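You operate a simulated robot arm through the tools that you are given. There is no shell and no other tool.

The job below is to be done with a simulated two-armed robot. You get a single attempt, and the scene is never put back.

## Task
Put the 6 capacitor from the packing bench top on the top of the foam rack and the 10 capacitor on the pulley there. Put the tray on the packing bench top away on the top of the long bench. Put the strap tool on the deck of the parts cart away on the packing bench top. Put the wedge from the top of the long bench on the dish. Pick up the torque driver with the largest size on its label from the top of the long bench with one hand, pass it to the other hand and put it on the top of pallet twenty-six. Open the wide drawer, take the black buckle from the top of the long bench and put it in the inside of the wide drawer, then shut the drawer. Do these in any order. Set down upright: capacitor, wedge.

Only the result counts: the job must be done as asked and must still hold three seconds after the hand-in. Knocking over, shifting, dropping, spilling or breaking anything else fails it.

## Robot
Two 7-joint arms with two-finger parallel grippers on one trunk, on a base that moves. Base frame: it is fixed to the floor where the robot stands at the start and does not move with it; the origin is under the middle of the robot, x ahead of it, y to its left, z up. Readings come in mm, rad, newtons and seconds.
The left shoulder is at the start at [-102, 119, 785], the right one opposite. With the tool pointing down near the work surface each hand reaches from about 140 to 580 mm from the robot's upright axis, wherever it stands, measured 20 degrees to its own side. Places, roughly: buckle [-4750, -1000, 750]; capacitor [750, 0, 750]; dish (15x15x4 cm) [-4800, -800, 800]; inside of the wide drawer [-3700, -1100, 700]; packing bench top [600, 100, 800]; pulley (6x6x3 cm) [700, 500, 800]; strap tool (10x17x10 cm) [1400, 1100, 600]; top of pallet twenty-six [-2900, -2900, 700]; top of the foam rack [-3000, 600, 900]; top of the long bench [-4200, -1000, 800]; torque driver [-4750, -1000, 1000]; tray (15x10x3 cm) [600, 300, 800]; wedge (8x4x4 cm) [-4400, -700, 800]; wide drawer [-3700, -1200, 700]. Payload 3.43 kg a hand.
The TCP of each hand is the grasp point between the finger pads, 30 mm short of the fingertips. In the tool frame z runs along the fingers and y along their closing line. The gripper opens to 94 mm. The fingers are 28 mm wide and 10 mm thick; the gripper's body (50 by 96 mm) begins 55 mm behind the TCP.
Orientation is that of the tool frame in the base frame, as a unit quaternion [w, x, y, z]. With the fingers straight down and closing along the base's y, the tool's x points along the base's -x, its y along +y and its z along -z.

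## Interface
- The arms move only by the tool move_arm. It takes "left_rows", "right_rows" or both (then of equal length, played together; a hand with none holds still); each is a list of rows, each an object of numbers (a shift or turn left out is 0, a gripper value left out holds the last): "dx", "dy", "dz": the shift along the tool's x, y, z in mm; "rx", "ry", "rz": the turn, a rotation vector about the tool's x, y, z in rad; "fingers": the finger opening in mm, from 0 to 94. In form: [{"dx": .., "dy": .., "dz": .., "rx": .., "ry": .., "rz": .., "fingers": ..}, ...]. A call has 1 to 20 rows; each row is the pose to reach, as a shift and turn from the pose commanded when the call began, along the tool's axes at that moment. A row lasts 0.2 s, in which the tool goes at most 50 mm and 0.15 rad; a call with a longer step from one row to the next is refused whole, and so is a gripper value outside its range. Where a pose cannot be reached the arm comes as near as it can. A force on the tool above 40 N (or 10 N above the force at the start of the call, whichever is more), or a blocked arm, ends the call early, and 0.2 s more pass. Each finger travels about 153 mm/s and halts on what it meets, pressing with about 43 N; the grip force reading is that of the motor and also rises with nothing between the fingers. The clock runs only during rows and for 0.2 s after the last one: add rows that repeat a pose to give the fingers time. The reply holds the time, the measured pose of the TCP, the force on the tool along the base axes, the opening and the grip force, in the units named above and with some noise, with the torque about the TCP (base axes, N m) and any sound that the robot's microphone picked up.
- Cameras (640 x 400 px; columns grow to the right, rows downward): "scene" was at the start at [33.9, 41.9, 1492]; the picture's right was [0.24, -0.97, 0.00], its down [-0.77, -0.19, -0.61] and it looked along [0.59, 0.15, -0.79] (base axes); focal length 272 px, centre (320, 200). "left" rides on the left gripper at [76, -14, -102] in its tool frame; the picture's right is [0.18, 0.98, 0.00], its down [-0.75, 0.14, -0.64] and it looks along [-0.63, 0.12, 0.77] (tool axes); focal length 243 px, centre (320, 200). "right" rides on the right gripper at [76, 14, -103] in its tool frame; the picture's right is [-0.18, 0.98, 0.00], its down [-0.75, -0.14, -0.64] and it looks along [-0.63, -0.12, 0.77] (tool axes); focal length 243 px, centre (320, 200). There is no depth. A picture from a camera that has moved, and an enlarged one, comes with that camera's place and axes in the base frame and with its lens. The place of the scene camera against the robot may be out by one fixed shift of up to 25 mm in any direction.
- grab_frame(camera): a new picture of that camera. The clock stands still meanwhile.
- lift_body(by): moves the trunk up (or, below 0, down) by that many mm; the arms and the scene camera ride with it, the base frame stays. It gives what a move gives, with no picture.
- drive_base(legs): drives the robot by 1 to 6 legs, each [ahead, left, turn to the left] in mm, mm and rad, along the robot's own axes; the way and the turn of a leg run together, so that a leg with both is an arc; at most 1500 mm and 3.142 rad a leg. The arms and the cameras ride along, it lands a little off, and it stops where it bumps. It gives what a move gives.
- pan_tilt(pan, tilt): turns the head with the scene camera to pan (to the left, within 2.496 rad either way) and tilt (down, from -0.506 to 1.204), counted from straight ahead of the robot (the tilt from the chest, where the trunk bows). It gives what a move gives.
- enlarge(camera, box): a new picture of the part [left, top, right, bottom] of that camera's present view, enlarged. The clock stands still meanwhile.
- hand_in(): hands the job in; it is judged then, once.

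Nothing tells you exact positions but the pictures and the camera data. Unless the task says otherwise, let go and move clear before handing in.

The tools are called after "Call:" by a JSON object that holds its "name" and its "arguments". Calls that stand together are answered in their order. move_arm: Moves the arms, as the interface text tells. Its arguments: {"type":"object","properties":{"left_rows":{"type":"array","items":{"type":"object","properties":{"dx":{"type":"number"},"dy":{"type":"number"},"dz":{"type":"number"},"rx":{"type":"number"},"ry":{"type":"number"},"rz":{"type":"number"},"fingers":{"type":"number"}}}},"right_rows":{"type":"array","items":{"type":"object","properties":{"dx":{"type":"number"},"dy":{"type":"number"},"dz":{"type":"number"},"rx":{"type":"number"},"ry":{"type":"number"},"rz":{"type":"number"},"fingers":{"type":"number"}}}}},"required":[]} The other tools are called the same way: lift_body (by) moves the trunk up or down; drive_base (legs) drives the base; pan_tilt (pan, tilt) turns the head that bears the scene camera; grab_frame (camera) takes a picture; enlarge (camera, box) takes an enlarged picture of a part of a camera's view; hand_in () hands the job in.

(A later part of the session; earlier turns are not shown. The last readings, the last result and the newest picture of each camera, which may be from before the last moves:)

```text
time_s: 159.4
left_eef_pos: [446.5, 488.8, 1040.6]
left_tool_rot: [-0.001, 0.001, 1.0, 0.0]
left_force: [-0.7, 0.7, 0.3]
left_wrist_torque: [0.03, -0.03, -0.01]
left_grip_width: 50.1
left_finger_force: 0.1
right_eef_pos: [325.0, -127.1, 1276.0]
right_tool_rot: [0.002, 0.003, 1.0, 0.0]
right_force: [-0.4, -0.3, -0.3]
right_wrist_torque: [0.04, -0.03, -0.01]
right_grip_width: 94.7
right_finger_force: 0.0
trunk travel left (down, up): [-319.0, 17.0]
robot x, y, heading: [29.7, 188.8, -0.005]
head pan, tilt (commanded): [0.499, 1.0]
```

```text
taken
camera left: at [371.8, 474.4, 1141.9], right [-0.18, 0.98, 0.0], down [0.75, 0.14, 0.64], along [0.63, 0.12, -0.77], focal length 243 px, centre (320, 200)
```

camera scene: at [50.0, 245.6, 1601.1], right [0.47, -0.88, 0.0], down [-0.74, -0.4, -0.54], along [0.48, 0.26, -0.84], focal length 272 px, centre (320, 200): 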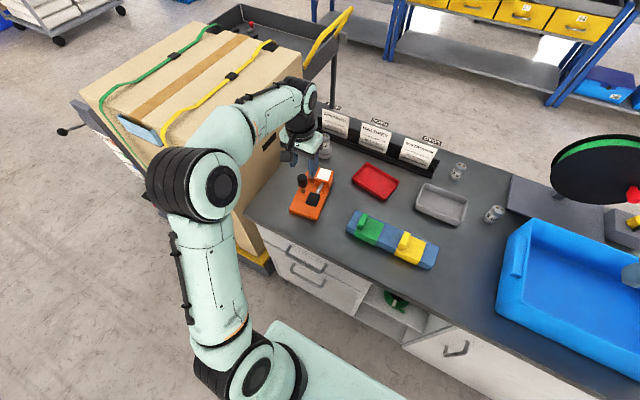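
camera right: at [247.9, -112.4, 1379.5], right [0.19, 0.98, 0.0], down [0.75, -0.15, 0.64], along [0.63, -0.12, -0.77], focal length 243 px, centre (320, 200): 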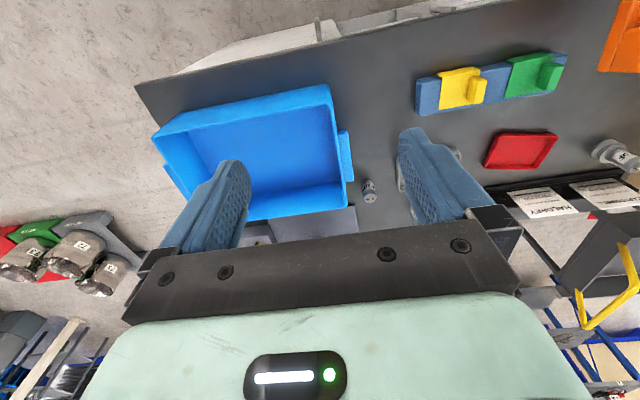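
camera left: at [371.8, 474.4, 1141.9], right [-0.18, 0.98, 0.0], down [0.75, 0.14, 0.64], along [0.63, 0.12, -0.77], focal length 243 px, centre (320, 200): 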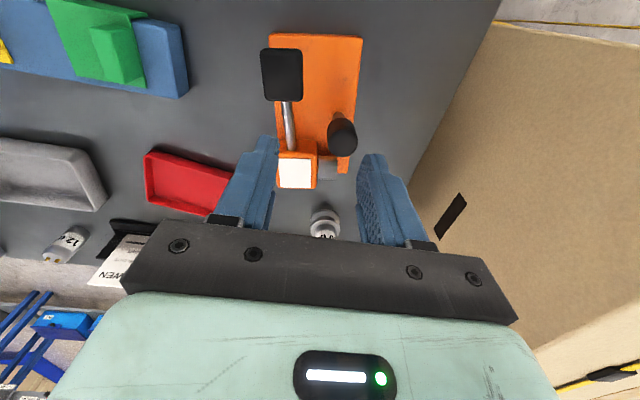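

The strap tool rests flat at the bench's front-left. Next I'll move the left hand over to view the red tray and use the right hand's camera on the 6 uF capacitor.

Call:
{"name": "move_arm", "arguments": {"left_rows": [{"dx": -10, "dy": -45}, {"dx": -20, "dy": -90}, {"dx": -30, "dy": -130}, {"dx": -40, "dy": -165}, {"dx": -40, "dy": -165}], "right_rows": [{"dx": -40, "dz": 20}, {"dx": -75, "dy": 10, "dz": 50}, {"dx": -110, "dy": 20, "dz": 80}, {"dx": -140, "dy": 30, "dz": 110}, {"dx": -140, "dy": 30, "dz": 130}]}}

Call:
{"name": "grab_frame", "arguments": {"camera": "left"}}

Call:
{"name": "grab_frame", "arguments": {"camera": "right"}}

```text
time_s: 160.6
left_eef_pos: [487.9, 325.6, 1039.3]
left_tool_rot: [0.0, -0.001, 1.0, 0.0]
left_force: [0.5, -0.1, 0.2]
left_wrist_torque: [0.01, -0.02, 0.0]
left_grip_width: 50.0
left_finger_force: 0.1
right_eef_pos: [466.2, -96.8, 1146.2]
right_tool_rot: [0.002, 0.004, 1.0, 0.001]
right_force: [0.3, -0.9, 0.4]
right_wrist_torque: [-0.02, 0.03, -0.01]
right_grip_width: 94.0
right_finger_force: 0.2
trunk travel left (down, up): [-319.0, 17.0]
robot x, y, heading: [28.7, 191.1, -0.007]
head pan, tilt (commanded): [0.499, 1.0]
```

```text
taken
camera left: at [412.4, 310.3, 1142.1], right [-0.18, 0.98, 0.0], down [0.75, 0.14, 0.64], along [0.63, 0.12, -0.77], focal length 243 px, centre (320, 200)
```

left: 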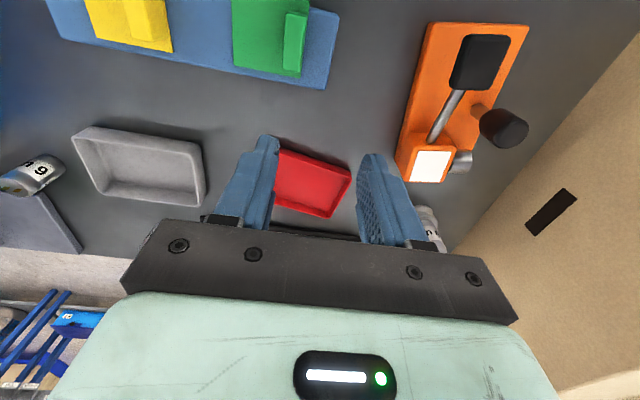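

```text
taken
camera right: at [387.9, -83.8, 1249.7], right [0.19, 0.98, 0.0], down [0.75, -0.15, 0.64], along [0.63, -0.12, -0.76], focal length 243 px, centre (320, 200)
```

right: 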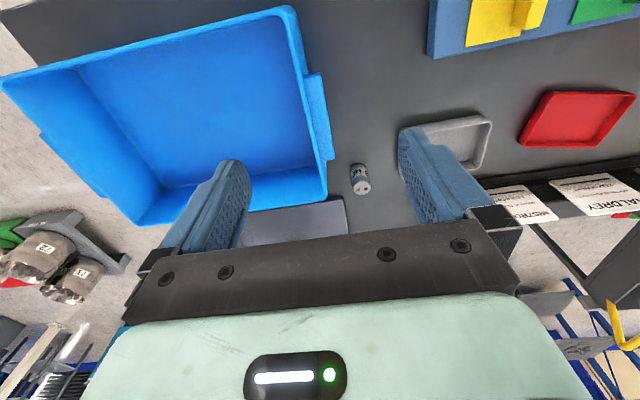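

Call:
{"name": "enlarge", "arguments": {"camera": "right", "box": [280, 120, 440, 230]}}

Call:
{"name": "enlarge", "arguments": {"camera": "left", "box": [240, 130, 380, 230]}}

```text
3.64 times, centred on (360, 175) of right
camera zoom: at [387.9, -83.8, 1249.7], right [0.19, 0.98, 0.0], down [0.75, -0.15, 0.64], along [0.63, -0.12, -0.76], focal length 882 px, centre (174, 291)
```

zoom: 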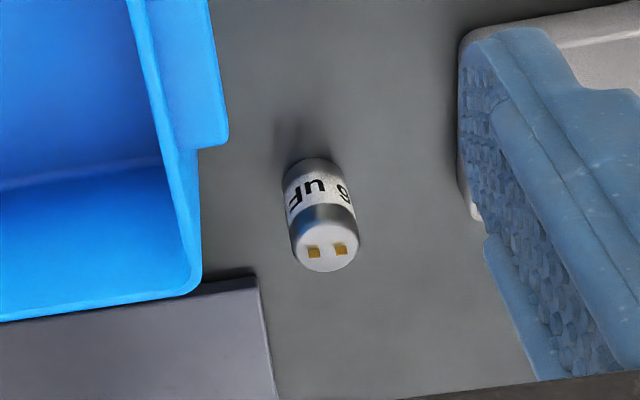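

```text
4.00 times, centred on (310, 180) of left
camera zoom: at [412.4, 310.3, 1142.1], right [-0.18, 0.98, 0.0], down [0.75, 0.14, 0.64], along [0.63, 0.12, -0.77], focal length 970 px, centre (360, 280)
```

zoom: 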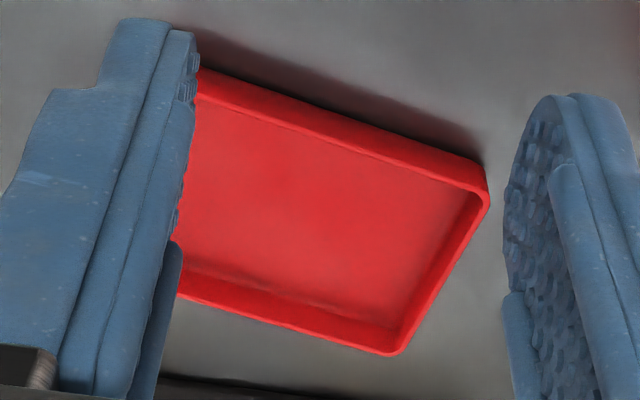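

The 6 uF capacitor is at about (675,-58), and the bin corner and tab are a safe distance away. I'll bring the right hand in tilted 0.5 rad and approach along the tool axis.

Call:
{"name": "move_arm", "arguments": {"right_rows": [{"dx": -26.9, "dy": 8.1, "dz": 33.4, "rx": 0.0072, "ry": -0.0831, "rz": 0.0281, "fingers": 60}, {"dx": -53.8, "dy": 16.2, "dz": 66.7, "rx": 0.0143, "ry": -0.1662, "rz": 0.0561}, {"dx": -80.7, "dy": 24.3, "dz": 100.1, "rx": 0.0215, "ry": -0.2494, "rz": 0.0842}, {"dx": -107.6, "dy": 32.4, "dz": 133.5, "rx": 0.0287, "ry": -0.3325, "rz": 0.1123}, {"dx": -134.5, "dy": 40.5, "dz": 166.8, "rx": 0.0358, "ry": -0.4156, "rz": 0.1403}, {"dx": -161.4, "dy": 48.6, "dz": 200.2, "rx": 0.043, "ry": -0.4987, "rz": 0.1684}, {"dx": -161.4, "dy": 48.6, "dz": 200.2, "rx": 0.043, "ry": -0.4987, "rz": 0.1684}]}}

Call:
{"name": "grab_frame", "arguments": {"camera": "right"}}

Call:
{"name": "enlarge", "arguments": {"camera": "right", "box": [220, 40, 420, 200]}}

```text
time_s: 162.2
left_eef_pos: [487.0, 325.5, 1039.5]
left_tool_rot: [0.0, 0.0, 1.0, 0.001]
left_force: [0.1, 0.4, -0.3]
left_wrist_torque: [-0.01, 0.0, -0.04]
left_grip_width: 49.9
left_finger_force: 0.0
right_eef_pos: [628.1, -48.0, 945.6]
right_tool_rot: [0.249, 0.085, 0.965, -0.021]
right_force: [0.7, 0.1, -0.8]
right_wrist_torque: [0.0, -0.02, 0.01]
right_grip_width: 60.2
right_finger_force: 0.1
trunk travel left (down, up): [-319.0, 17.0]
robot x, y, heading: [32.0, 188.2, 0.0]
head pan, tilt (commanded): [0.499, 1.0]
```

```text
taken
camera right: at [514.3, -15.7, 999.8], right [0.33, 0.94, 0.09], down [0.32, -0.2, 0.93], along [0.89, -0.28, -0.37], focal length 243 px, centre (320, 200)
```

right: 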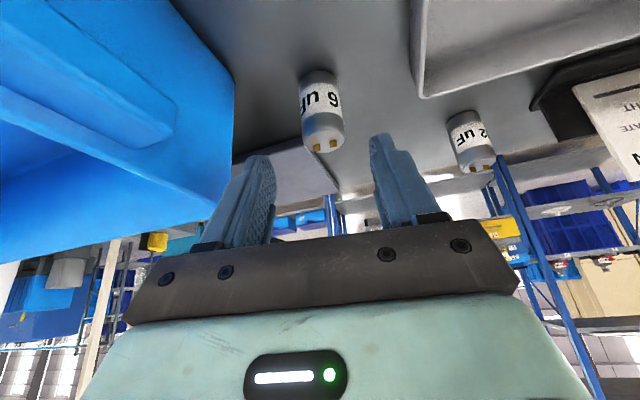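

```text
2.50 times, centred on (320, 120) of right
camera zoom: at [514.3, -15.7, 999.8], right [0.33, 0.94, 0.09], down [0.32, -0.2, 0.93], along [0.89, -0.28, -0.37], focal length 606 px, centre (320, 400)
```

zoom: 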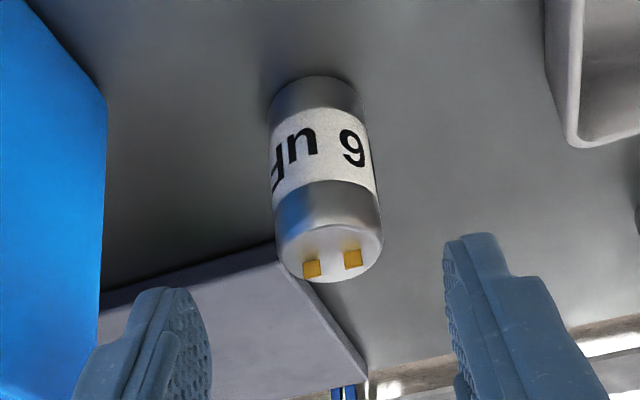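

Call:
{"name": "move_arm", "arguments": {"right_rows": [{"dy": -0.5, "dz": 30}, {"dy": -1, "dz": 60}, {"dy": -1.5, "dz": 82}, {"dy": -1.5, "dz": 96}, {"dy": -1.5, "dz": 96}]}}

Call:
{"name": "grab_frame", "arguments": {"camera": "right"}}

Call:
{"name": "enlarge", "arguments": {"camera": "right", "box": [220, 60, 420, 260]}}

```text
time_s: 163.4
left_eef_pos: [487.6, 325.4, 1040.8]
left_tool_rot: [0.0, 0.0, 1.0, 0.0]
left_force: [-0.8, 0.2, 0.4]
left_wrist_torque: [0.06, 0.01, 0.04]
left_grip_width: 49.9
left_finger_force: 0.2
right_eef_pos: [673.7, -57.4, 861.7]
right_tool_rot: [0.248, 0.086, 0.965, -0.022]
right_force: [0.1, 0.2, 0.4]
right_wrist_torque: [-0.02, -0.01, 0.0]
right_grip_width: 60.1
right_finger_force: 0.0
trunk travel left (down, up): [-319.0, 17.0]
robot x, y, heading: [31.2, 187.4, -0.004]
head pan, tilt (commanded): [0.499, 1.0]
```

```text
taken
camera right: at [560.0, -25.2, 916.0], right [0.33, 0.94, 0.09], down [0.32, -0.2, 0.93], along [0.89, -0.28, -0.37], focal length 243 px, centre (320, 200)
```

right: 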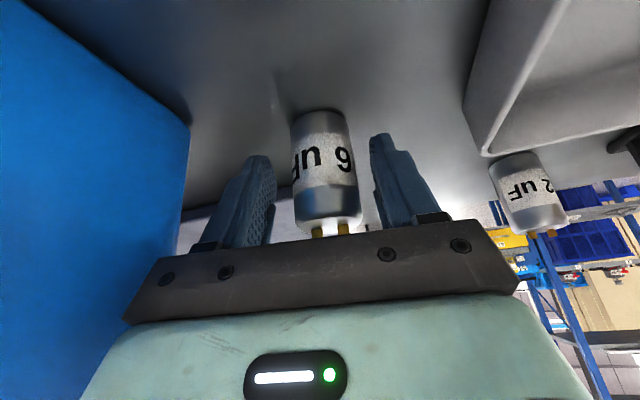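

```text
2.00 times, centred on (320, 160) of right
camera zoom: at [560.0, -25.2, 916.0], right [0.33, 0.94, 0.09], down [0.32, -0.2, 0.93], along [0.89, -0.28, -0.37], focal length 485 px, centre (320, 280)
```

zoom: 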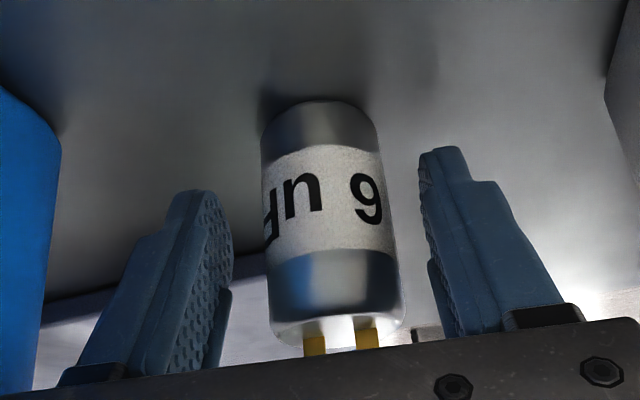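

Call:
{"name": "move_arm", "arguments": {"right_rows": [{"fingers": 20}, {"fingers": 20}, {"fingers": 20}]}}

Call:
{"name": "move_arm", "arguments": {"right_rows": [{"dx": -5.8, "dz": -10.5}, {"dx": -12, "dz": -22}, {"dx": -20, "dz": -45}, {"dx": -25, "dz": -80}, {"dx": -25, "dz": -115}, {"dx": -25, "dz": -150}]}}

Call:
{"name": "grab_frame", "arguments": {"camera": "right"}}

Call:
{"name": "grab_frame", "arguments": {"camera": "scene"}}

```text
time_s: 164.2
left_eef_pos: [488.8, 325.6, 1040.5]
left_tool_rot: [-0.001, 0.0, 1.0, 0.0]
left_force: [-0.2, -0.5, 0.5]
left_wrist_torque: [0.0, -0.01, -0.02]
left_grip_width: 50.1
left_finger_force: 0.1
right_eef_pos: [673.6, -58.2, 862.4]
right_tool_rot: [0.248, 0.085, 0.965, -0.021]
right_force: [0.0, 0.0, 0.6]
right_wrist_torque: [-0.01, 0.01, 0.01]
right_grip_width: 39.0
right_finger_force: 43.1
trunk travel left (down, up): [-319.0, 17.0]
robot x, y, heading: [32.3, 188.5, -0.001]
head pan, tilt (commanded): [0.499, 1.0]
```

```text
time_s: 165.6
left_eef_pos: [487.3, 324.8, 1038.0]
left_tool_rot: [0.0, 0.0, 1.0, 0.001]
left_force: [-0.1, 0.2, 0.3]
left_wrist_torque: [0.0, -0.01, 0.01]
left_grip_width: 50.1
left_finger_force: 0.1
right_eef_pos: [625.4, -50.0, 1006.0]
right_tool_rot: [0.248, 0.086, 0.965, -0.022]
right_force: [0.1, -0.9, -0.7]
right_wrist_torque: [-0.01, -0.02, -0.01]
right_grip_width: 38.9
right_finger_force: 43.0
trunk travel left (down, up): [-319.0, 17.0]
robot x, y, heading: [30.1, 189.8, -0.003]
head pan, tilt (commanded): [0.499, 1.0]
```

```text
taken
camera right: at [510.4, -17.2, 1060.3], right [0.33, 0.94, 0.09], down [0.32, -0.2, 0.93], along [0.89, -0.28, -0.37], focal length 243 px, centre (320, 200)
```

right: 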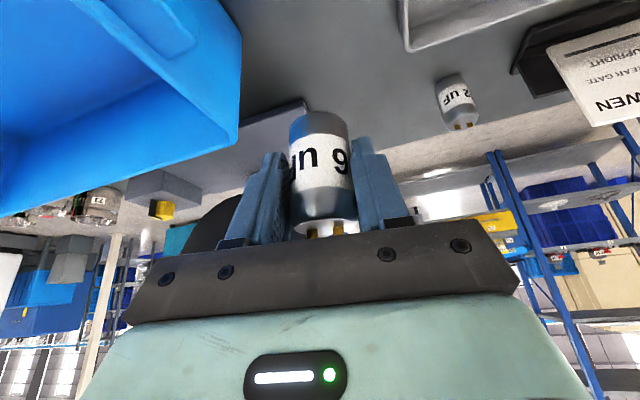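

```text
taken
camera scene: at [51.1, 246.9, 1601.2], right [0.47, -0.88, 0.0], down [-0.74, -0.4, -0.54], along [0.48, 0.26, -0.84], focal length 272 px, centre (320, 200)
```

scene: 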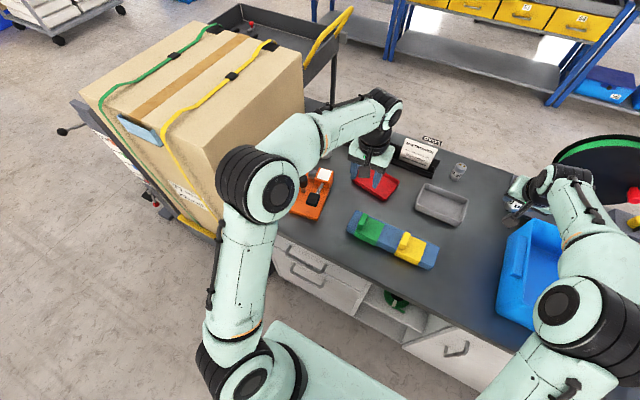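

The 6 uF capacitor is in the right hand. I'll fold that hand back while yawing the left hand about 80° so it can pinch the near wall of the red tray.

Call:
{"name": "move_arm", "arguments": {"right_rows": [{"dx": 23.3, "dy": 3.6, "dz": -21.3}, {"dx": 46.6, "dy": 7.1, "dz": -42.5}, {"dx": 69.8, "dy": 10.7, "dz": -63.8}, {"dx": 93.1, "dy": 14.3, "dz": -85.1}, {"dx": 116.4, "dy": 17.9, "dz": -106.4}, {"dx": 139.7, "dy": 21.4, "dz": -127.6}, {"dx": 163, "dy": 25, "dz": -148.9}, {"dx": 186.2, "dy": 28.6, "dz": -170.2}, {"dx": 209.5, "dy": 32.1, "dz": -191.4}, {"dx": 232.8, "dy": 35.7, "dz": -212.7}], "left_rows": [{"rz": -0.138}, {"rz": -0.276}, {"rz": -0.414}, {"rz": -0.552}, {"rz": -0.69}, {"rz": -0.828}, {"rz": -0.967}, {"rz": -1.105}, {"rz": -1.243}, {"rz": -1.381}]}}

Call:
{"name": "drive_base", "arguments": {"legs": [[20, 0, 0]]}}

Call:
{"name": "grab_frame", "arguments": {"camera": "left"}}

Call:
{"name": "grab_frame", "arguments": {"camera": "scene"}}

```text
time_s: 167.8
left_eef_pos: [488.3, 324.6, 1038.5]
left_tool_rot: [0.0, -0.638, 0.77, 0.001]
left_force: [0.1, 0.1, 0.9]
left_wrist_torque: [0.01, -0.02, 0.0]
left_grip_width: 49.9
left_finger_force: 0.0
right_eef_pos: [328.2, 39.3, 1079.6]
right_tool_rot: [0.248, 0.086, 0.965, -0.022]
right_force: [-0.2, -0.1, -1.4]
right_wrist_torque: [-0.01, 0.02, 0.0]
right_grip_width: 38.7
right_finger_force: 42.8
trunk travel left (down, up): [-319.0, 17.0]
robot x, y, heading: [32.5, 188.1, -0.006]
head pan, tilt (commanded): [0.499, 1.0]
```

```text
time_s: 168.6
left_eef_pos: [506.2, 323.9, 1038.7]
left_tool_rot: [0.0, -0.637, 0.771, 0.0]
left_force: [-0.4, -0.1, -0.3]
left_wrist_torque: [0.01, 0.01, 0.01]
left_grip_width: 50.0
left_finger_force: 0.0
right_eef_pos: [347.2, 40.2, 1079.7]
right_tool_rot: [0.248, 0.086, 0.965, -0.021]
right_force: [-0.8, -0.8, -0.3]
right_wrist_torque: [-0.02, -0.03, -0.01]
right_grip_width: 38.7
right_finger_force: 43.4
trunk travel left (down, up): [-319.0, 17.0]
robot x, y, heading: [51.5, 191.4, -0.007]
head pan, tilt (commanded): [0.499, 1.0]
```

```text
taken
camera left: at [506.9, 246.8, 1141.1], right [-1.0, 0.0, 0.0], down [0.0, 0.77, 0.64], along [0.0, 0.64, -0.77], focal length 243 px, centre (320, 200)
```

left: 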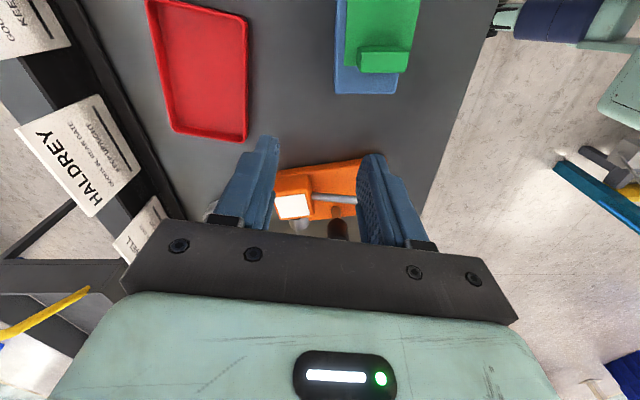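

```text
taken
camera scene: at [69.0, 246.6, 1600.9], right [0.47, -0.88, 0.0], down [-0.74, -0.4, -0.54], along [0.48, 0.26, -0.84], focal length 272 px, centre (320, 200)
```

scene: 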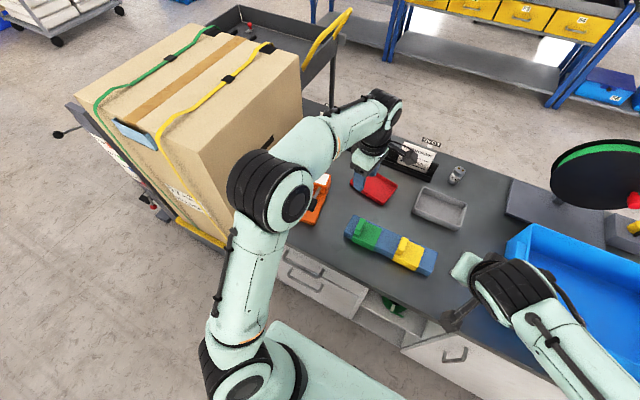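

Call:
{"name": "enlarge", "arguments": {"camera": "left", "box": [140, 0, 280, 150]}}

```text
2.67 times, centred on (210, 75) of left
camera zoom: at [506.9, 246.8, 1141.1], right [-1.0, 0.0, 0.0], down [0.0, 0.77, 0.64], along [0.0, 0.64, -0.77], focal length 647 px, centre (613, 533)
```

zoom: 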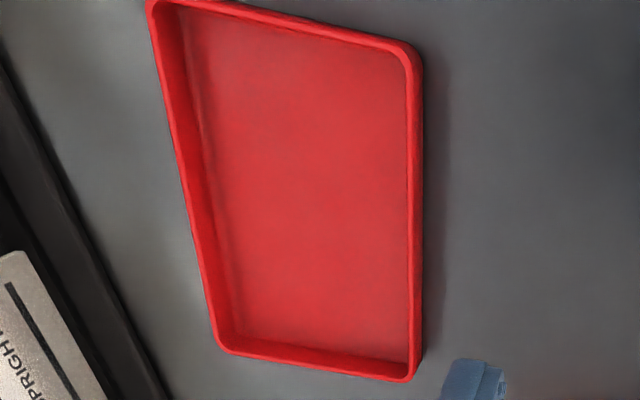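

Call:
{"name": "move_arm", "arguments": {"left_rows": [{"dx": -2.4, "dy": -20, "dz": 28}, {"dx": -4.8, "dy": -41, "dz": 57}, {"dx": -7.3, "dy": -62, "dz": 86}, {"dx": -9.7, "dy": -82.6, "dz": 114}, {"dx": -9.7, "dy": -82.6, "dz": 114}]}}

Call:
{"name": "grab_frame", "arguments": {"camera": "left"}}

Call:
{"name": "enlarge", "arguments": {"camera": "left", "box": [200, 60, 440, 240]}}

```text
time_s: 169.8
left_eef_pos: [591.2, 318.5, 923.7]
left_tool_rot: [0.0, -0.637, 0.771, 0.0]
left_force: [0.0, 0.0, -0.6]
left_wrist_torque: [0.0, 0.05, 0.01]
left_grip_width: 49.9
left_finger_force: 0.0
right_eef_pos: [348.9, 39.2, 1080.9]
right_tool_rot: [0.247, 0.086, 0.965, -0.021]
right_force: [-0.3, 1.7, 0.2]
right_wrist_torque: [0.01, -0.02, -0.01]
right_grip_width: 38.5
right_finger_force: 42.6
trunk travel left (down, up): [-319.0, 17.0]
robot x, y, heading: [46.8, 190.8, -0.008]
head pan, tilt (commanded): [0.499, 1.0]
```

```text
taken
camera left: at [591.4, 240.9, 1027.0], right [-1.0, 0.0, 0.0], down [0.0, 0.77, 0.64], along [0.0, 0.64, -0.77], focal length 243 px, centre (320, 200)
```

left: 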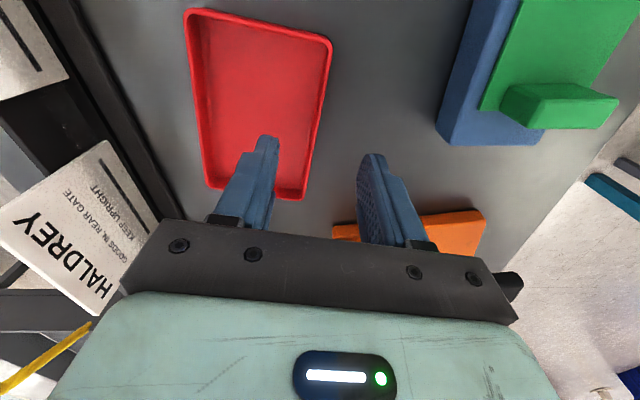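

```text
2.22 times, centred on (320, 150) of left
camera zoom: at [591.4, 240.9, 1027.0], right [-1.0, 0.0, 0.0], down [0.0, 0.77, 0.64], along [0.0, 0.64, -0.77], focal length 539 px, centre (320, 311)
```

zoom: 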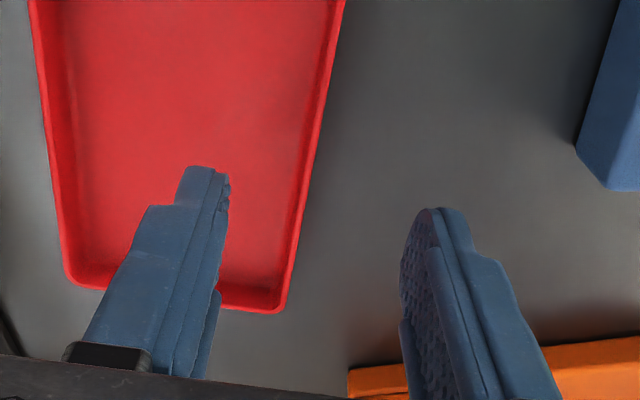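

Call:
{"name": "move_arm", "arguments": {"left_rows": [{"dx": -2.1, "dy": -2.9, "dz": 15}, {"dx": -2.1, "dy": -2.9, "dz": 35}, {"dx": -2.1, "dy": -2.9, "dz": 50}, {"dx": -2.1, "dy": -2.9, "dz": 58}, {"dx": -2.1, "dy": -2.9, "dz": 58}]}}

Call:
{"name": "grab_frame", "arguments": {"camera": "left"}}

Call:
{"name": "enlarge", "arguments": {"camera": "left", "box": [200, 60, 440, 240]}}

```text
time_s: 171.0
left_eef_pos: [593.5, 321.4, 866.1]
left_tool_rot: [0.0, -0.636, 0.772, 0.0]
left_force: [0.1, 0.9, -0.6]
left_wrist_torque: [-0.01, -0.03, 0.0]
left_grip_width: 49.9
left_finger_force: 0.1
right_eef_pos: [349.9, 39.5, 1080.7]
right_tool_rot: [0.248, 0.086, 0.965, -0.021]
right_force: [-0.1, -1.2, -0.6]
right_wrist_torque: [0.03, 0.0, -0.03]
right_grip_width: 38.8
right_finger_force: 43.5
trunk travel left (down, up): [-319.0, 17.0]
robot x, y, heading: [48.2, 191.9, -0.008]
head pan, tilt (commanded): [0.499, 1.0]
```

```text
taken
camera left: at [594.8, 242.3, 968.8], right [-1.0, 0.0, 0.0], down [0.0, 0.77, 0.64], along [0.0, 0.64, -0.77], focal length 243 px, centre (320, 200)
```

left: 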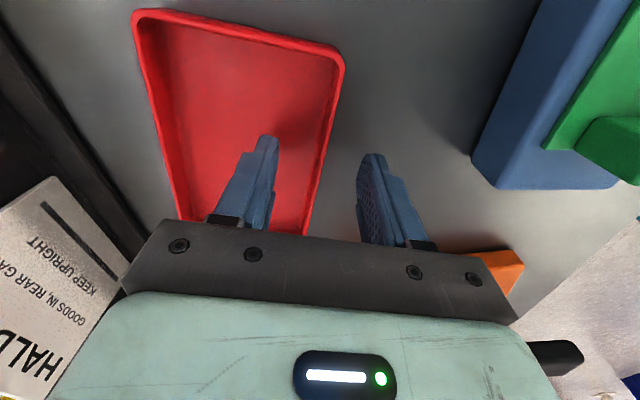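

```text
2.22 times, centred on (320, 150) of left
camera zoom: at [594.8, 242.3, 968.8], right [-1.0, 0.0, 0.0], down [0.0, 0.77, 0.64], along [0.0, 0.64, -0.77], focal length 539 px, centre (320, 311)
```

zoom: 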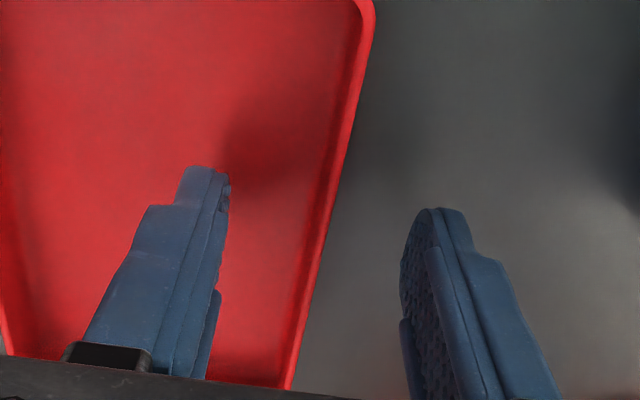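

The tray wall runs midway between the fingers and parallel to them. I'll go down a few more millimetres and close.

Call:
{"name": "move_arm", "arguments": {"left_rows": [{"dz": 4}, {"dz": 4, "fingers": 25}, {"dz": 4, "fingers": 0}, {"dz": 4, "fingers": 0}, {"dz": 4, "fingers": 0}]}}

Call:
{"name": "grab_frame", "arguments": {"camera": "left"}}

```text
time_s: 172.2
left_eef_pos: [593.6, 319.9, 862.7]
left_tool_rot: [0.0, -0.637, 0.771, 0.001]
left_force: [0.5, -0.2, -0.4]
left_wrist_torque: [0.03, -0.04, -0.04]
left_grip_width: 2.2
left_finger_force: 36.6
right_eef_pos: [349.4, 39.7, 1080.3]
right_tool_rot: [0.247, 0.087, 0.965, -0.022]
right_force: [0.8, 0.0, -0.4]
right_wrist_torque: [-0.01, 0.0, -0.02]
right_grip_width: 38.4
right_finger_force: 43.1
trunk travel left (down, up): [-319.0, 17.0]
robot x, y, heading: [48.8, 190.3, -0.008]
head pan, tilt (commanded): [0.499, 1.0]
```

```text
taken
camera left: at [594.7, 242.2, 964.6], right [-1.0, 0.0, 0.0], down [0.0, 0.77, 0.64], along [0.0, 0.64, -0.77], focal length 243 px, centre (320, 200)
```

left: 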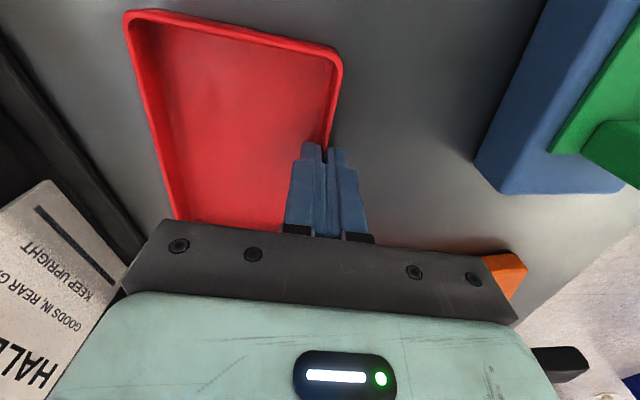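

Call:
{"name": "move_arm", "arguments": {"left_rows": [{"dz": -4}, {"dz": -10}, {"dz": -18}, {"dz": -18}]}}

Call:
{"name": "grab_frame", "arguments": {"camera": "left"}}

Call:
{"name": "enlarge", "arguments": {"camera": "scene", "box": [320, 80, 480, 230]}}

```text
time_s: 173.2
left_eef_pos: [593.4, 320.8, 880.5]
left_tool_rot: [0.001, -0.637, 0.771, 0.001]
left_force: [-0.7, -0.6, -0.7]
left_wrist_torque: [0.0, 0.03, 0.02]
left_grip_width: 1.8
left_finger_force: 37.1
right_eef_pos: [348.8, 40.2, 1080.4]
right_tool_rot: [0.248, 0.085, 0.965, -0.021]
right_force: [0.3, -0.1, -0.7]
right_wrist_torque: [-0.01, -0.03, -0.01]
right_grip_width: 38.6
right_finger_force: 42.9
trunk travel left (down, up): [-319.0, 17.0]
robot x, y, heading: [49.0, 189.3, -0.007]
head pan, tilt (commanded): [0.499, 1.0]
```

```text
taken
camera left: at [595.1, 242.6, 983.0], right [-1.0, 0.0, 0.0], down [0.0, 0.77, 0.64], along [0.0, 0.64, -0.77], focal length 243 px, centre (320, 200)
```

left: 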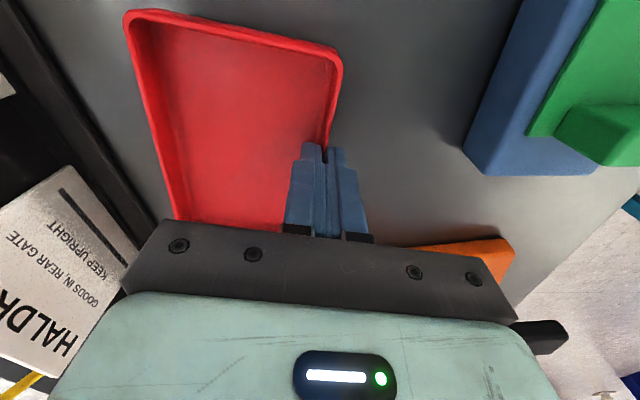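

```text
2.67 times, centred on (400, 155) of scene
camera zoom: at [71.4, 246.7, 1601.2], right [0.47, -0.88, 0.0], down [-0.74, -0.4, -0.54], along [0.48, 0.26, -0.84], focal length 727 px, centre (107, 320)
```

zoom: 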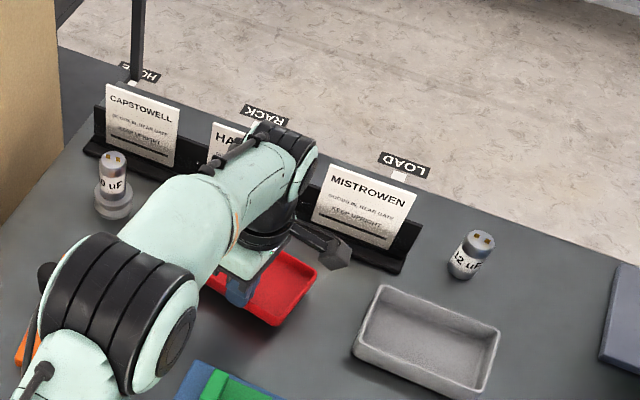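

The tray is held by its near wall. I'll draw it back and up over the block, then head for the long-bench area.

Call:
{"name": "move_arm", "arguments": {"left_rows": [{"dx": 5.7, "dy": 29.5, "dz": -38}, {"dx": 6.5, "dy": 49.7, "dz": -70}, {"dx": 6.2, "dy": 75.2, "dz": -100}, {"dx": 5.1, "dy": 105.9, "dz": -130}, {"dx": 1.8, "dy": 142.2, "dz": -155}, {"dx": -2.4, "dy": 183.7, "dz": -170}, {"dx": -8.9, "dy": 218.6, "dz": -180}]}}

Call:
{"name": "grab_frame", "arguments": {"camera": "left"}}

Call:
{"name": "grab_frame", "arguments": {"camera": "scene"}}

```text
time_s: 174.8
left_eef_pos: [378.3, 370.6, 1060.1]
left_tool_rot: [0.001, -0.637, 0.771, 0.0]
left_force: [0.9, 0.8, -1.7]
left_wrist_torque: [0.01, 0.03, 0.01]
left_grip_width: 2.1
left_finger_force: 36.4
right_eef_pos: [348.2, 39.6, 1079.8]
right_tool_rot: [0.248, 0.086, 0.965, -0.021]
right_force: [-0.2, -0.1, -0.6]
right_wrist_torque: [-0.01, -0.03, -0.02]
right_grip_width: 38.7
right_finger_force: 42.6
trunk travel left (down, up): [-319.0, 17.0]
robot x, y, heading: [50.5, 192.1, -0.003]
head pan, tilt (commanded): [0.499, 1.0]
```

```text
taken
camera left: at [379.3, 292.4, 1164.0], right [-1.0, 0.0, 0.0], down [0.0, 0.77, 0.64], along [0.0, 0.64, -0.77], focal length 243 px, centre (320, 200)
```

left: 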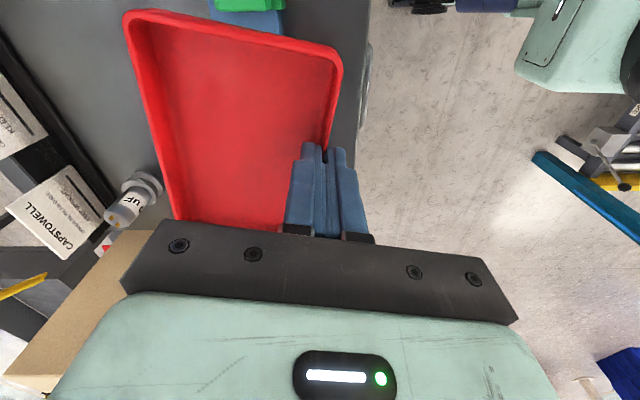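

```text
taken
camera scene: at [70.2, 247.4, 1601.1], right [0.47, -0.88, 0.0], down [-0.74, -0.4, -0.54], along [0.48, 0.26, -0.84], focal length 272 px, centre (320, 200)
```

scene: 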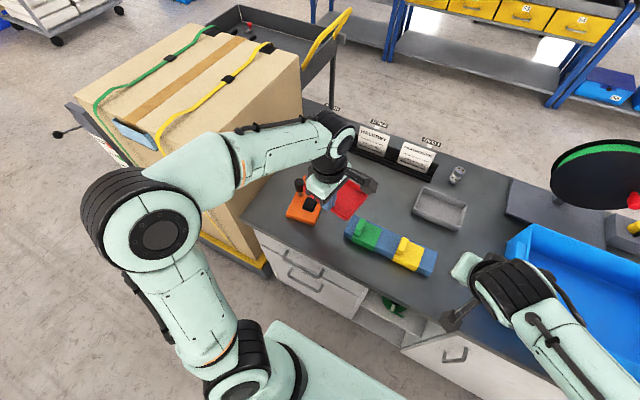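

Call:
{"name": "drive_base", "arguments": {"legs": [[-230, 0, 0]]}}

Call:
{"name": "pan_tilt", "arguments": {"pan": 1.9, "tilt": 0.45}}

Call:
{"name": "grab_frame", "arguments": {"camera": "scene"}}

Call:
{"name": "pan_tilt", "arguments": {"pan": 2.49, "tilt": 0.45}}

Call:
{"name": "grab_frame", "arguments": {"camera": "scene"}}

```text
time_s: 176.6
left_eef_pos: [150.6, 371.5, 1061.5]
left_tool_rot: [-0.001, -0.638, 0.77, 0.0]
left_force: [-1.1, -0.2, -0.4]
left_wrist_torque: [0.0, 0.01, -0.02]
left_grip_width: 1.9
left_finger_force: 36.9
right_eef_pos: [120.7, 42.7, 1080.4]
right_tool_rot: [0.248, 0.084, 0.965, -0.021]
right_force: [-0.8, 0.4, -0.5]
right_wrist_torque: [-0.01, 0.02, 0.01]
right_grip_width: 39.1
right_finger_force: 42.6
trunk travel left (down, up): [-319.0, 17.0]
robot x, y, heading: [-178.1, 190.3, -0.006]
head pan, tilt (commanded): [0.499, 1.0]
```

```text
time_s: 178.1
left_eef_pos: [151.0, 371.4, 1060.3]
left_tool_rot: [0.0, -0.638, 0.77, 0.001]
left_force: [0.9, -0.1, -1.3]
left_wrist_torque: [-0.03, 0.04, 0.01]
left_grip_width: 1.7
left_finger_force: 37.0
right_eef_pos: [121.1, 40.4, 1081.1]
right_tool_rot: [0.248, 0.085, 0.965, -0.021]
right_force: [0.7, 0.6, 0.1]
right_wrist_torque: [0.02, 0.04, 0.0]
right_grip_width: 38.6
right_finger_force: 42.7
trunk travel left (down, up): [-319.0, 17.0]
robot x, y, heading: [-176.3, 190.3, -0.006]
head pan, tilt (commanded): [1.901, 0.45]
```

```text
taken
camera scene: at [-248.1, 301.6, 1646.7], right [0.95, 0.32, 0.0], down [0.14, -0.41, -0.9], along [-0.29, 0.85, -0.44], focal length 272 px, centre (320, 200)
```

scene: 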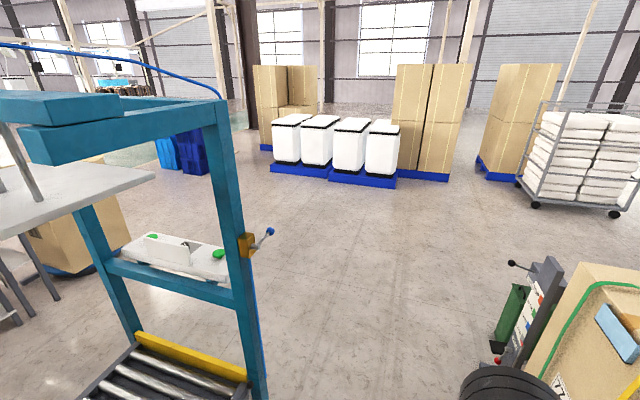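

```text
time_s: 179.1
left_eef_pos: [150.6, 371.4, 1061.4]
left_tool_rot: [-0.001, -0.637, 0.771, 0.0]
left_force: [0.5, 0.1, -0.4]
left_wrist_torque: [-0.03, 0.03, -0.01]
left_grip_width: 1.9
left_finger_force: 36.2
right_eef_pos: [120.9, 43.1, 1080.6]
right_tool_rot: [0.248, 0.086, 0.965, -0.021]
right_force: [-0.5, 0.6, 0.0]
right_wrist_torque: [0.0, 0.01, -0.01]
right_grip_width: 38.7
right_finger_force: 42.7
trunk travel left (down, up): [-319.0, 17.0]
robot x, y, heading: [-175.0, 186.9, 0.001]
head pan, tilt (commanded): [2.491, 0.45]
```

```text
taken
camera scene: at [-291.6, 270.6, 1646.8], right [0.61, 0.79, 0.0], down [0.34, -0.27, -0.9], along [-0.71, 0.55, -0.44], focal length 272 px, centre (320, 200)
```

scene: 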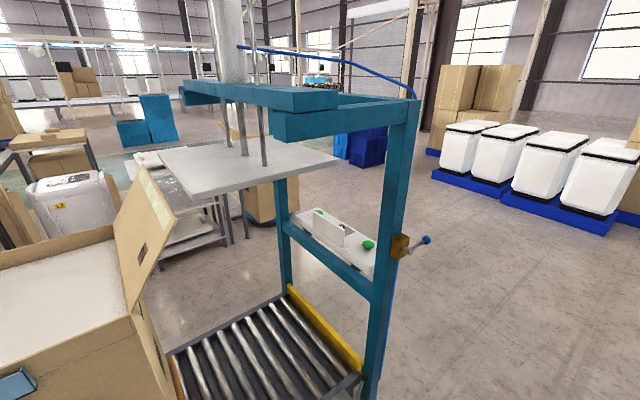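

Call:
{"name": "drive_base", "arguments": {"legs": [[-200, 0, 0], [0, 1450, 0]]}}

Call:
{"name": "pan_tilt", "arguments": {"pan": 2.49, "tilt": 0.35}}

Call:
{"name": "grab_frame", "arguments": {"camera": "scene"}}

```text
time_s: 193.1
left_eef_pos: [-36.9, 1808.2, 1061.6]
left_tool_rot: [0.0, -0.635, 0.772, 0.0]
left_force: [-1.1, -0.1, -0.3]
left_wrist_torque: [0.01, 0.0, -0.02]
left_grip_width: 1.9
left_finger_force: 36.1
right_eef_pos: [-69.9, 1479.1, 1079.9]
right_tool_rot: [0.248, 0.089, 0.965, -0.022]
right_force: [-0.4, -0.8, -0.3]
right_wrist_torque: [0.0, 0.05, 0.03]
right_grip_width: 38.8
right_finger_force: 43.2
trunk travel left (down, up): [-319.0, 17.0]
robot x, y, heading: [-371.2, 1629.4, -0.013]
head pan, tilt (commanded): [2.491, 0.45]
```

```text
time_s: 193.7
left_eef_pos: [-37.4, 1807.9, 1060.8]
left_tool_rot: [-0.001, -0.634, 0.773, 0.001]
left_force: [-0.2, 0.3, -1.0]
left_wrist_torque: [-0.02, 0.01, 0.01]
left_grip_width: 2.1
left_finger_force: 36.6
right_eef_pos: [-70.0, 1477.8, 1080.7]
right_tool_rot: [0.248, 0.089, 0.964, -0.022]
right_force: [-0.4, 0.2, -0.9]
right_wrist_torque: [0.04, 0.01, -0.02]
right_grip_width: 38.8
right_finger_force: 42.4
trunk travel left (down, up): [-319.0, 17.0]
robot x, y, heading: [-368.0, 1633.9, -0.006]
head pan, tilt (commanded): [2.491, 0.351]
```

```text
taken
camera scene: at [-481.7, 1711.2, 1655.9], right [0.61, 0.79, 0.0], down [0.27, -0.21, -0.94], along [-0.74, 0.58, -0.34], focal length 272 px, centre (320, 200)
```

scene: 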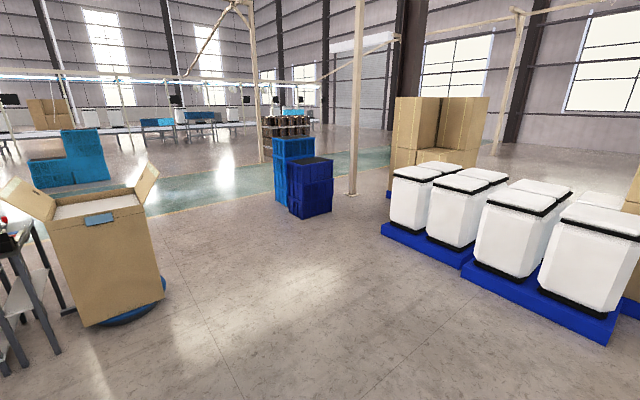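

Call:
{"name": "drive_base", "arguments": {"legs": [[0, 60, 0], [0, 0, 3.13]]}}

Call:
{"name": "pan_tilt", "arguments": {"pan": 0.3, "tilt": 0.4}}

Call:
{"name": "grab_frame", "arguments": {"camera": "scene"}}

Call:
{"name": "pan_tilt", "arguments": {"pan": 0.8, "tilt": 0.4}}

Call:
{"name": "grab_frame", "arguments": {"camera": "scene"}}

```text
time_s: 202.2
left_eef_pos: [-702.5, 1520.9, 1060.5]
left_tool_rot: [-0.001, 0.782, 0.624, 0.0]
left_force: [0.2, 0.1, -0.7]
left_wrist_torque: [0.0, -0.03, 0.03]
left_grip_width: 2.1
left_finger_force: 37.0
right_eef_pos: [-662.3, 1849.3, 1082.2]
right_tool_rot: [-0.026, 0.963, -0.102, -0.248]
right_force: [-0.2, 0.2, -0.1]
right_wrist_torque: [0.01, 0.0, 0.01]
right_grip_width: 38.5
right_finger_force: 43.5
trunk travel left (down, up): [-319.0, 17.0]
robot x, y, heading: [-368.3, 1687.4, 3.103]
head pan, tilt (commanded): [2.491, 0.351]
```

```text
time_s: 204.3
left_eef_pos: [-701.6, 1521.1, 1061.9]
left_tool_rot: [0.0, 0.782, 0.624, 0.0]
left_force: [0.1, -0.3, -0.9]
left_wrist_torque: [0.01, -0.04, 0.02]
left_grip_width: 1.9
left_finger_force: 36.3
right_eef_pos: [-661.0, 1849.6, 1080.4]
right_tool_rot: [-0.025, 0.963, -0.102, -0.248]
right_force: [0.1, 0.0, -0.4]
right_wrist_torque: [0.01, -0.02, -0.01]
right_grip_width: 38.8
right_finger_force: 43.1
trunk travel left (down, up): [-319.0, 17.0]
robot x, y, heading: [-366.9, 1687.3, 3.105]
head pan, tilt (commanded): [0.3, 0.4]
```

```text
taken
camera scene: at [-408.2, 1688.0, 1651.4], right [-0.26, 0.97, 0.0], down [0.38, 0.1, -0.92], along [-0.89, -0.24, -0.39], focal length 272 px, centre (320, 200)
```

scene: 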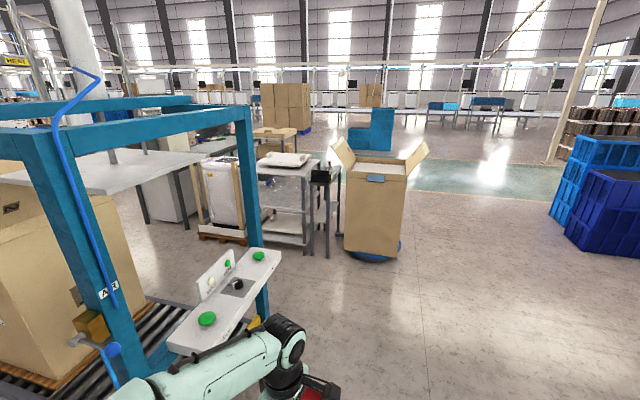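

```text
time_s: 205.2
left_eef_pos: [-702.0, 1520.6, 1061.6]
left_tool_rot: [0.001, 0.782, 0.623, 0.0]
left_force: [0.4, -0.1, -0.8]
left_wrist_torque: [0.02, -0.03, -0.01]
left_grip_width: 1.9
left_finger_force: 37.1
right_eef_pos: [-660.0, 1849.5, 1080.1]
right_tool_rot: [-0.025, 0.963, -0.102, -0.248]
right_force: [-0.2, 1.0, 0.2]
right_wrist_torque: [0.02, 0.0, 0.01]
right_grip_width: 38.6
right_finger_force: 43.1
trunk travel left (down, up): [-319.0, 17.0]
robot x, y, heading: [-368.3, 1691.9, 3.105]
head pan, tilt (commanded): [0.799, 0.4]
```

```text
taken
camera scene: at [-385.9, 1648.3, 1651.4], right [-0.69, 0.72, 0.0], down [0.28, 0.27, -0.92], along [-0.67, -0.64, -0.39], focal length 272 px, centre (320, 200)
```

scene: 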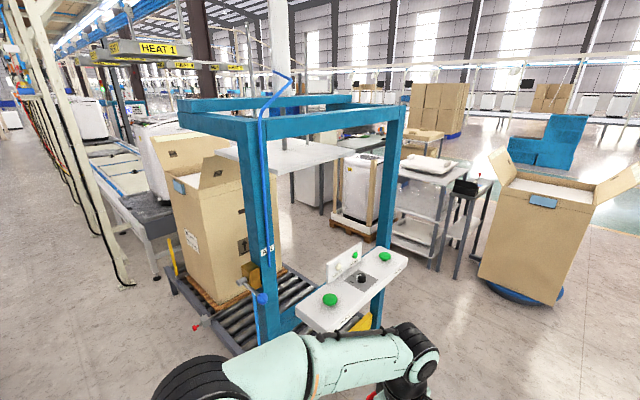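

The white-topped rack near (-2915,700) should be the foam rack. I'll give the press frame a wide berth and then approach the rack.

Call:
{"name": "drive_base", "arguments": {"legs": [[0, 0, 0.037], [0, -300, 0], [1300, 0, 0]]}}

Call:
{"name": "pan_tilt", "arguments": {"pan": 0.7, "tilt": 0.45}}

Call:
{"name": "grab_frame", "arguments": {"camera": "scene"}}

Call:
{"name": "pan_tilt", "arguments": {"pan": 0.1, "tilt": 0.45}}

Call:
{"name": "grab_frame", "arguments": {"camera": "scene"}}

```text
time_s: 214.9
left_eef_pos: [-1993.4, 1818.7, 1061.1]
left_tool_rot: [0.001, 0.772, 0.635, 0.0]
left_force: [-0.5, 0.2, -0.1]
left_wrist_torque: [0.02, -0.06, 0.01]
left_grip_width: 2.1
left_finger_force: 37.2
right_eef_pos: [-1960.5, 2149.0, 1080.4]
right_tool_rot: [-0.021, 0.965, -0.088, -0.248]
right_force: [0.4, -0.2, 0.1]
right_wrist_torque: [0.02, 0.0, -0.01]
right_grip_width: 38.7
right_finger_force: 42.7
trunk travel left (down, up): [-319.0, 17.0]
robot x, y, heading: [-1664.6, 2000.3, 3.134]
head pan, tilt (commanded): [0.799, 0.4]
```

```text
time_s: 215.6
left_eef_pos: [-1994.8, 1817.8, 1062.3]
left_tool_rot: [0.001, 0.773, 0.634, 0.001]
left_force: [-0.2, 0.1, 0.1]
left_wrist_torque: [0.01, -0.06, 0.05]
left_grip_width: 1.8
left_finger_force: 36.7
right_eef_pos: [-1962.6, 2148.6, 1080.8]
right_tool_rot: [-0.022, 0.965, -0.089, -0.247]
right_force: [-0.6, 0.0, -0.8]
right_wrist_torque: [-0.01, 0.0, 0.01]
right_grip_width: 38.7
right_finger_force: 43.3
trunk travel left (down, up): [-319.0, 17.0]
robot x, y, heading: [-1663.4, 1995.3, 3.129]
head pan, tilt (commanded): [0.7, 0.45]
```

```text
taken
camera scene: at [-1686.4, 1962.0, 1646.8], right [-0.64, 0.77, 0.0], down [0.34, 0.28, -0.9], along [-0.69, -0.57, -0.44], focal length 272 px, centre (320, 200)
```

scene: 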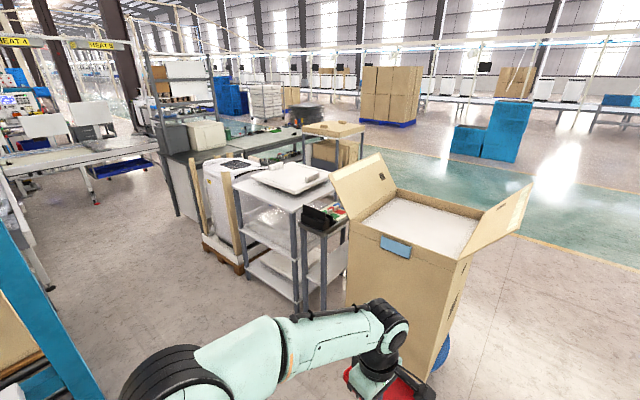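

```text
time_s: 216.6
left_eef_pos: [-1995.0, 1818.9, 1060.7]
left_tool_rot: [0.001, 0.773, 0.634, 0.0]
left_force: [-0.3, -1.1, -0.7]
left_wrist_torque: [-0.03, -0.05, 0.0]
left_grip_width: 2.1
left_finger_force: 36.7
right_eef_pos: [-1961.4, 2148.8, 1079.8]
right_tool_rot: [-0.022, 0.965, -0.088, -0.248]
right_force: [-0.1, -0.6, -2.0]
right_wrist_torque: [0.03, -0.02, -0.01]
right_grip_width: 38.8
right_finger_force: 43.4
trunk travel left (down, up): [-319.0, 17.0]
robot x, y, heading: [-1665.3, 1995.6, 3.131]
head pan, tilt (commanded): [0.099, 0.45]
```

```text
taken
camera scene: at [-1706.9, 2012.2, 1646.8], right [-0.09, 1.0, 0.0], down [0.43, 0.04, -0.9], along [-0.9, -0.08, -0.44], focal length 272 px, centre (320, 200)
```

scene: 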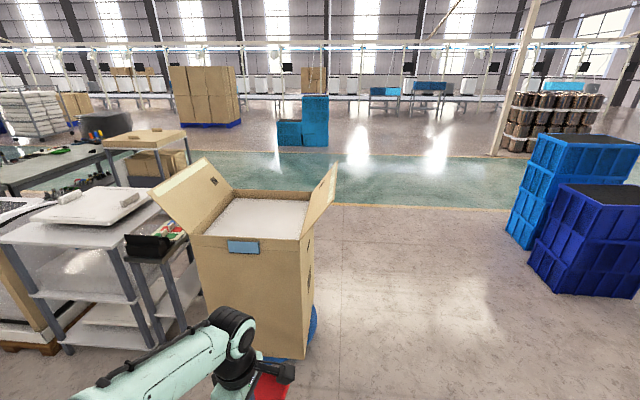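

Call:
{"name": "pan_tilt", "arguments": {"pan": 0.7, "tilt": 0.45}}

Call:
{"name": "enlarge", "arguments": {"camera": "scene", "box": [150, 110, 390, 270]}}

Call:
{"name": "enlarge", "arguments": {"camera": "scene", "box": [230, 140, 350, 220]}}

```text
time_s: 217.6
left_eef_pos: [-1995.0, 1819.1, 1061.8]
left_tool_rot: [0.0, 0.773, 0.634, 0.001]
left_force: [0.5, -0.2, -1.3]
left_wrist_torque: [-0.02, -0.05, 0.0]
left_grip_width: 1.7
left_finger_force: 37.2
right_eef_pos: [-1961.6, 2149.2, 1080.9]
right_tool_rot: [-0.022, 0.964, -0.088, -0.249]
right_force: [0.3, -0.3, -1.0]
right_wrist_torque: [0.01, -0.01, -0.02]
right_grip_width: 38.6
right_finger_force: 42.9
trunk travel left (down, up): [-319.0, 17.0]
robot x, y, heading: [-1663.2, 1995.3, 3.128]
head pan, tilt (commanded): [0.7, 0.45]
```

```text
2.50 times, centred on (270, 190) of scene
camera zoom: at [-1686.4, 1962.1, 1646.8], right [-0.64, 0.77, 0.0], down [0.34, 0.28, -0.9], along [-0.69, -0.57, -0.44], focal length 681 px, centre (445, 225)
```

zoom: 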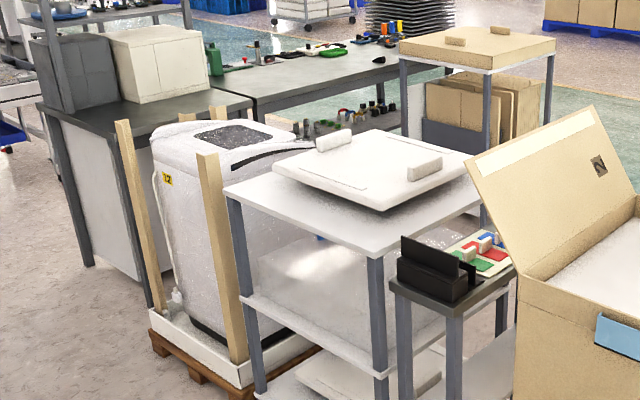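

```text
5.00 times, centred on (290, 180) of scene
camera zoom: at [-1686.4, 1962.1, 1646.8], right [-0.64, 0.77, 0.0], down [0.34, 0.28, -0.9], along [-0.69, -0.57, -0.44], focal length 1362 px, centre (470, 300)
```

zoom: 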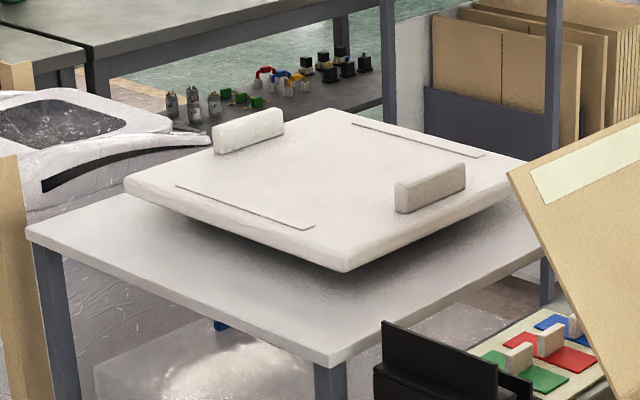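

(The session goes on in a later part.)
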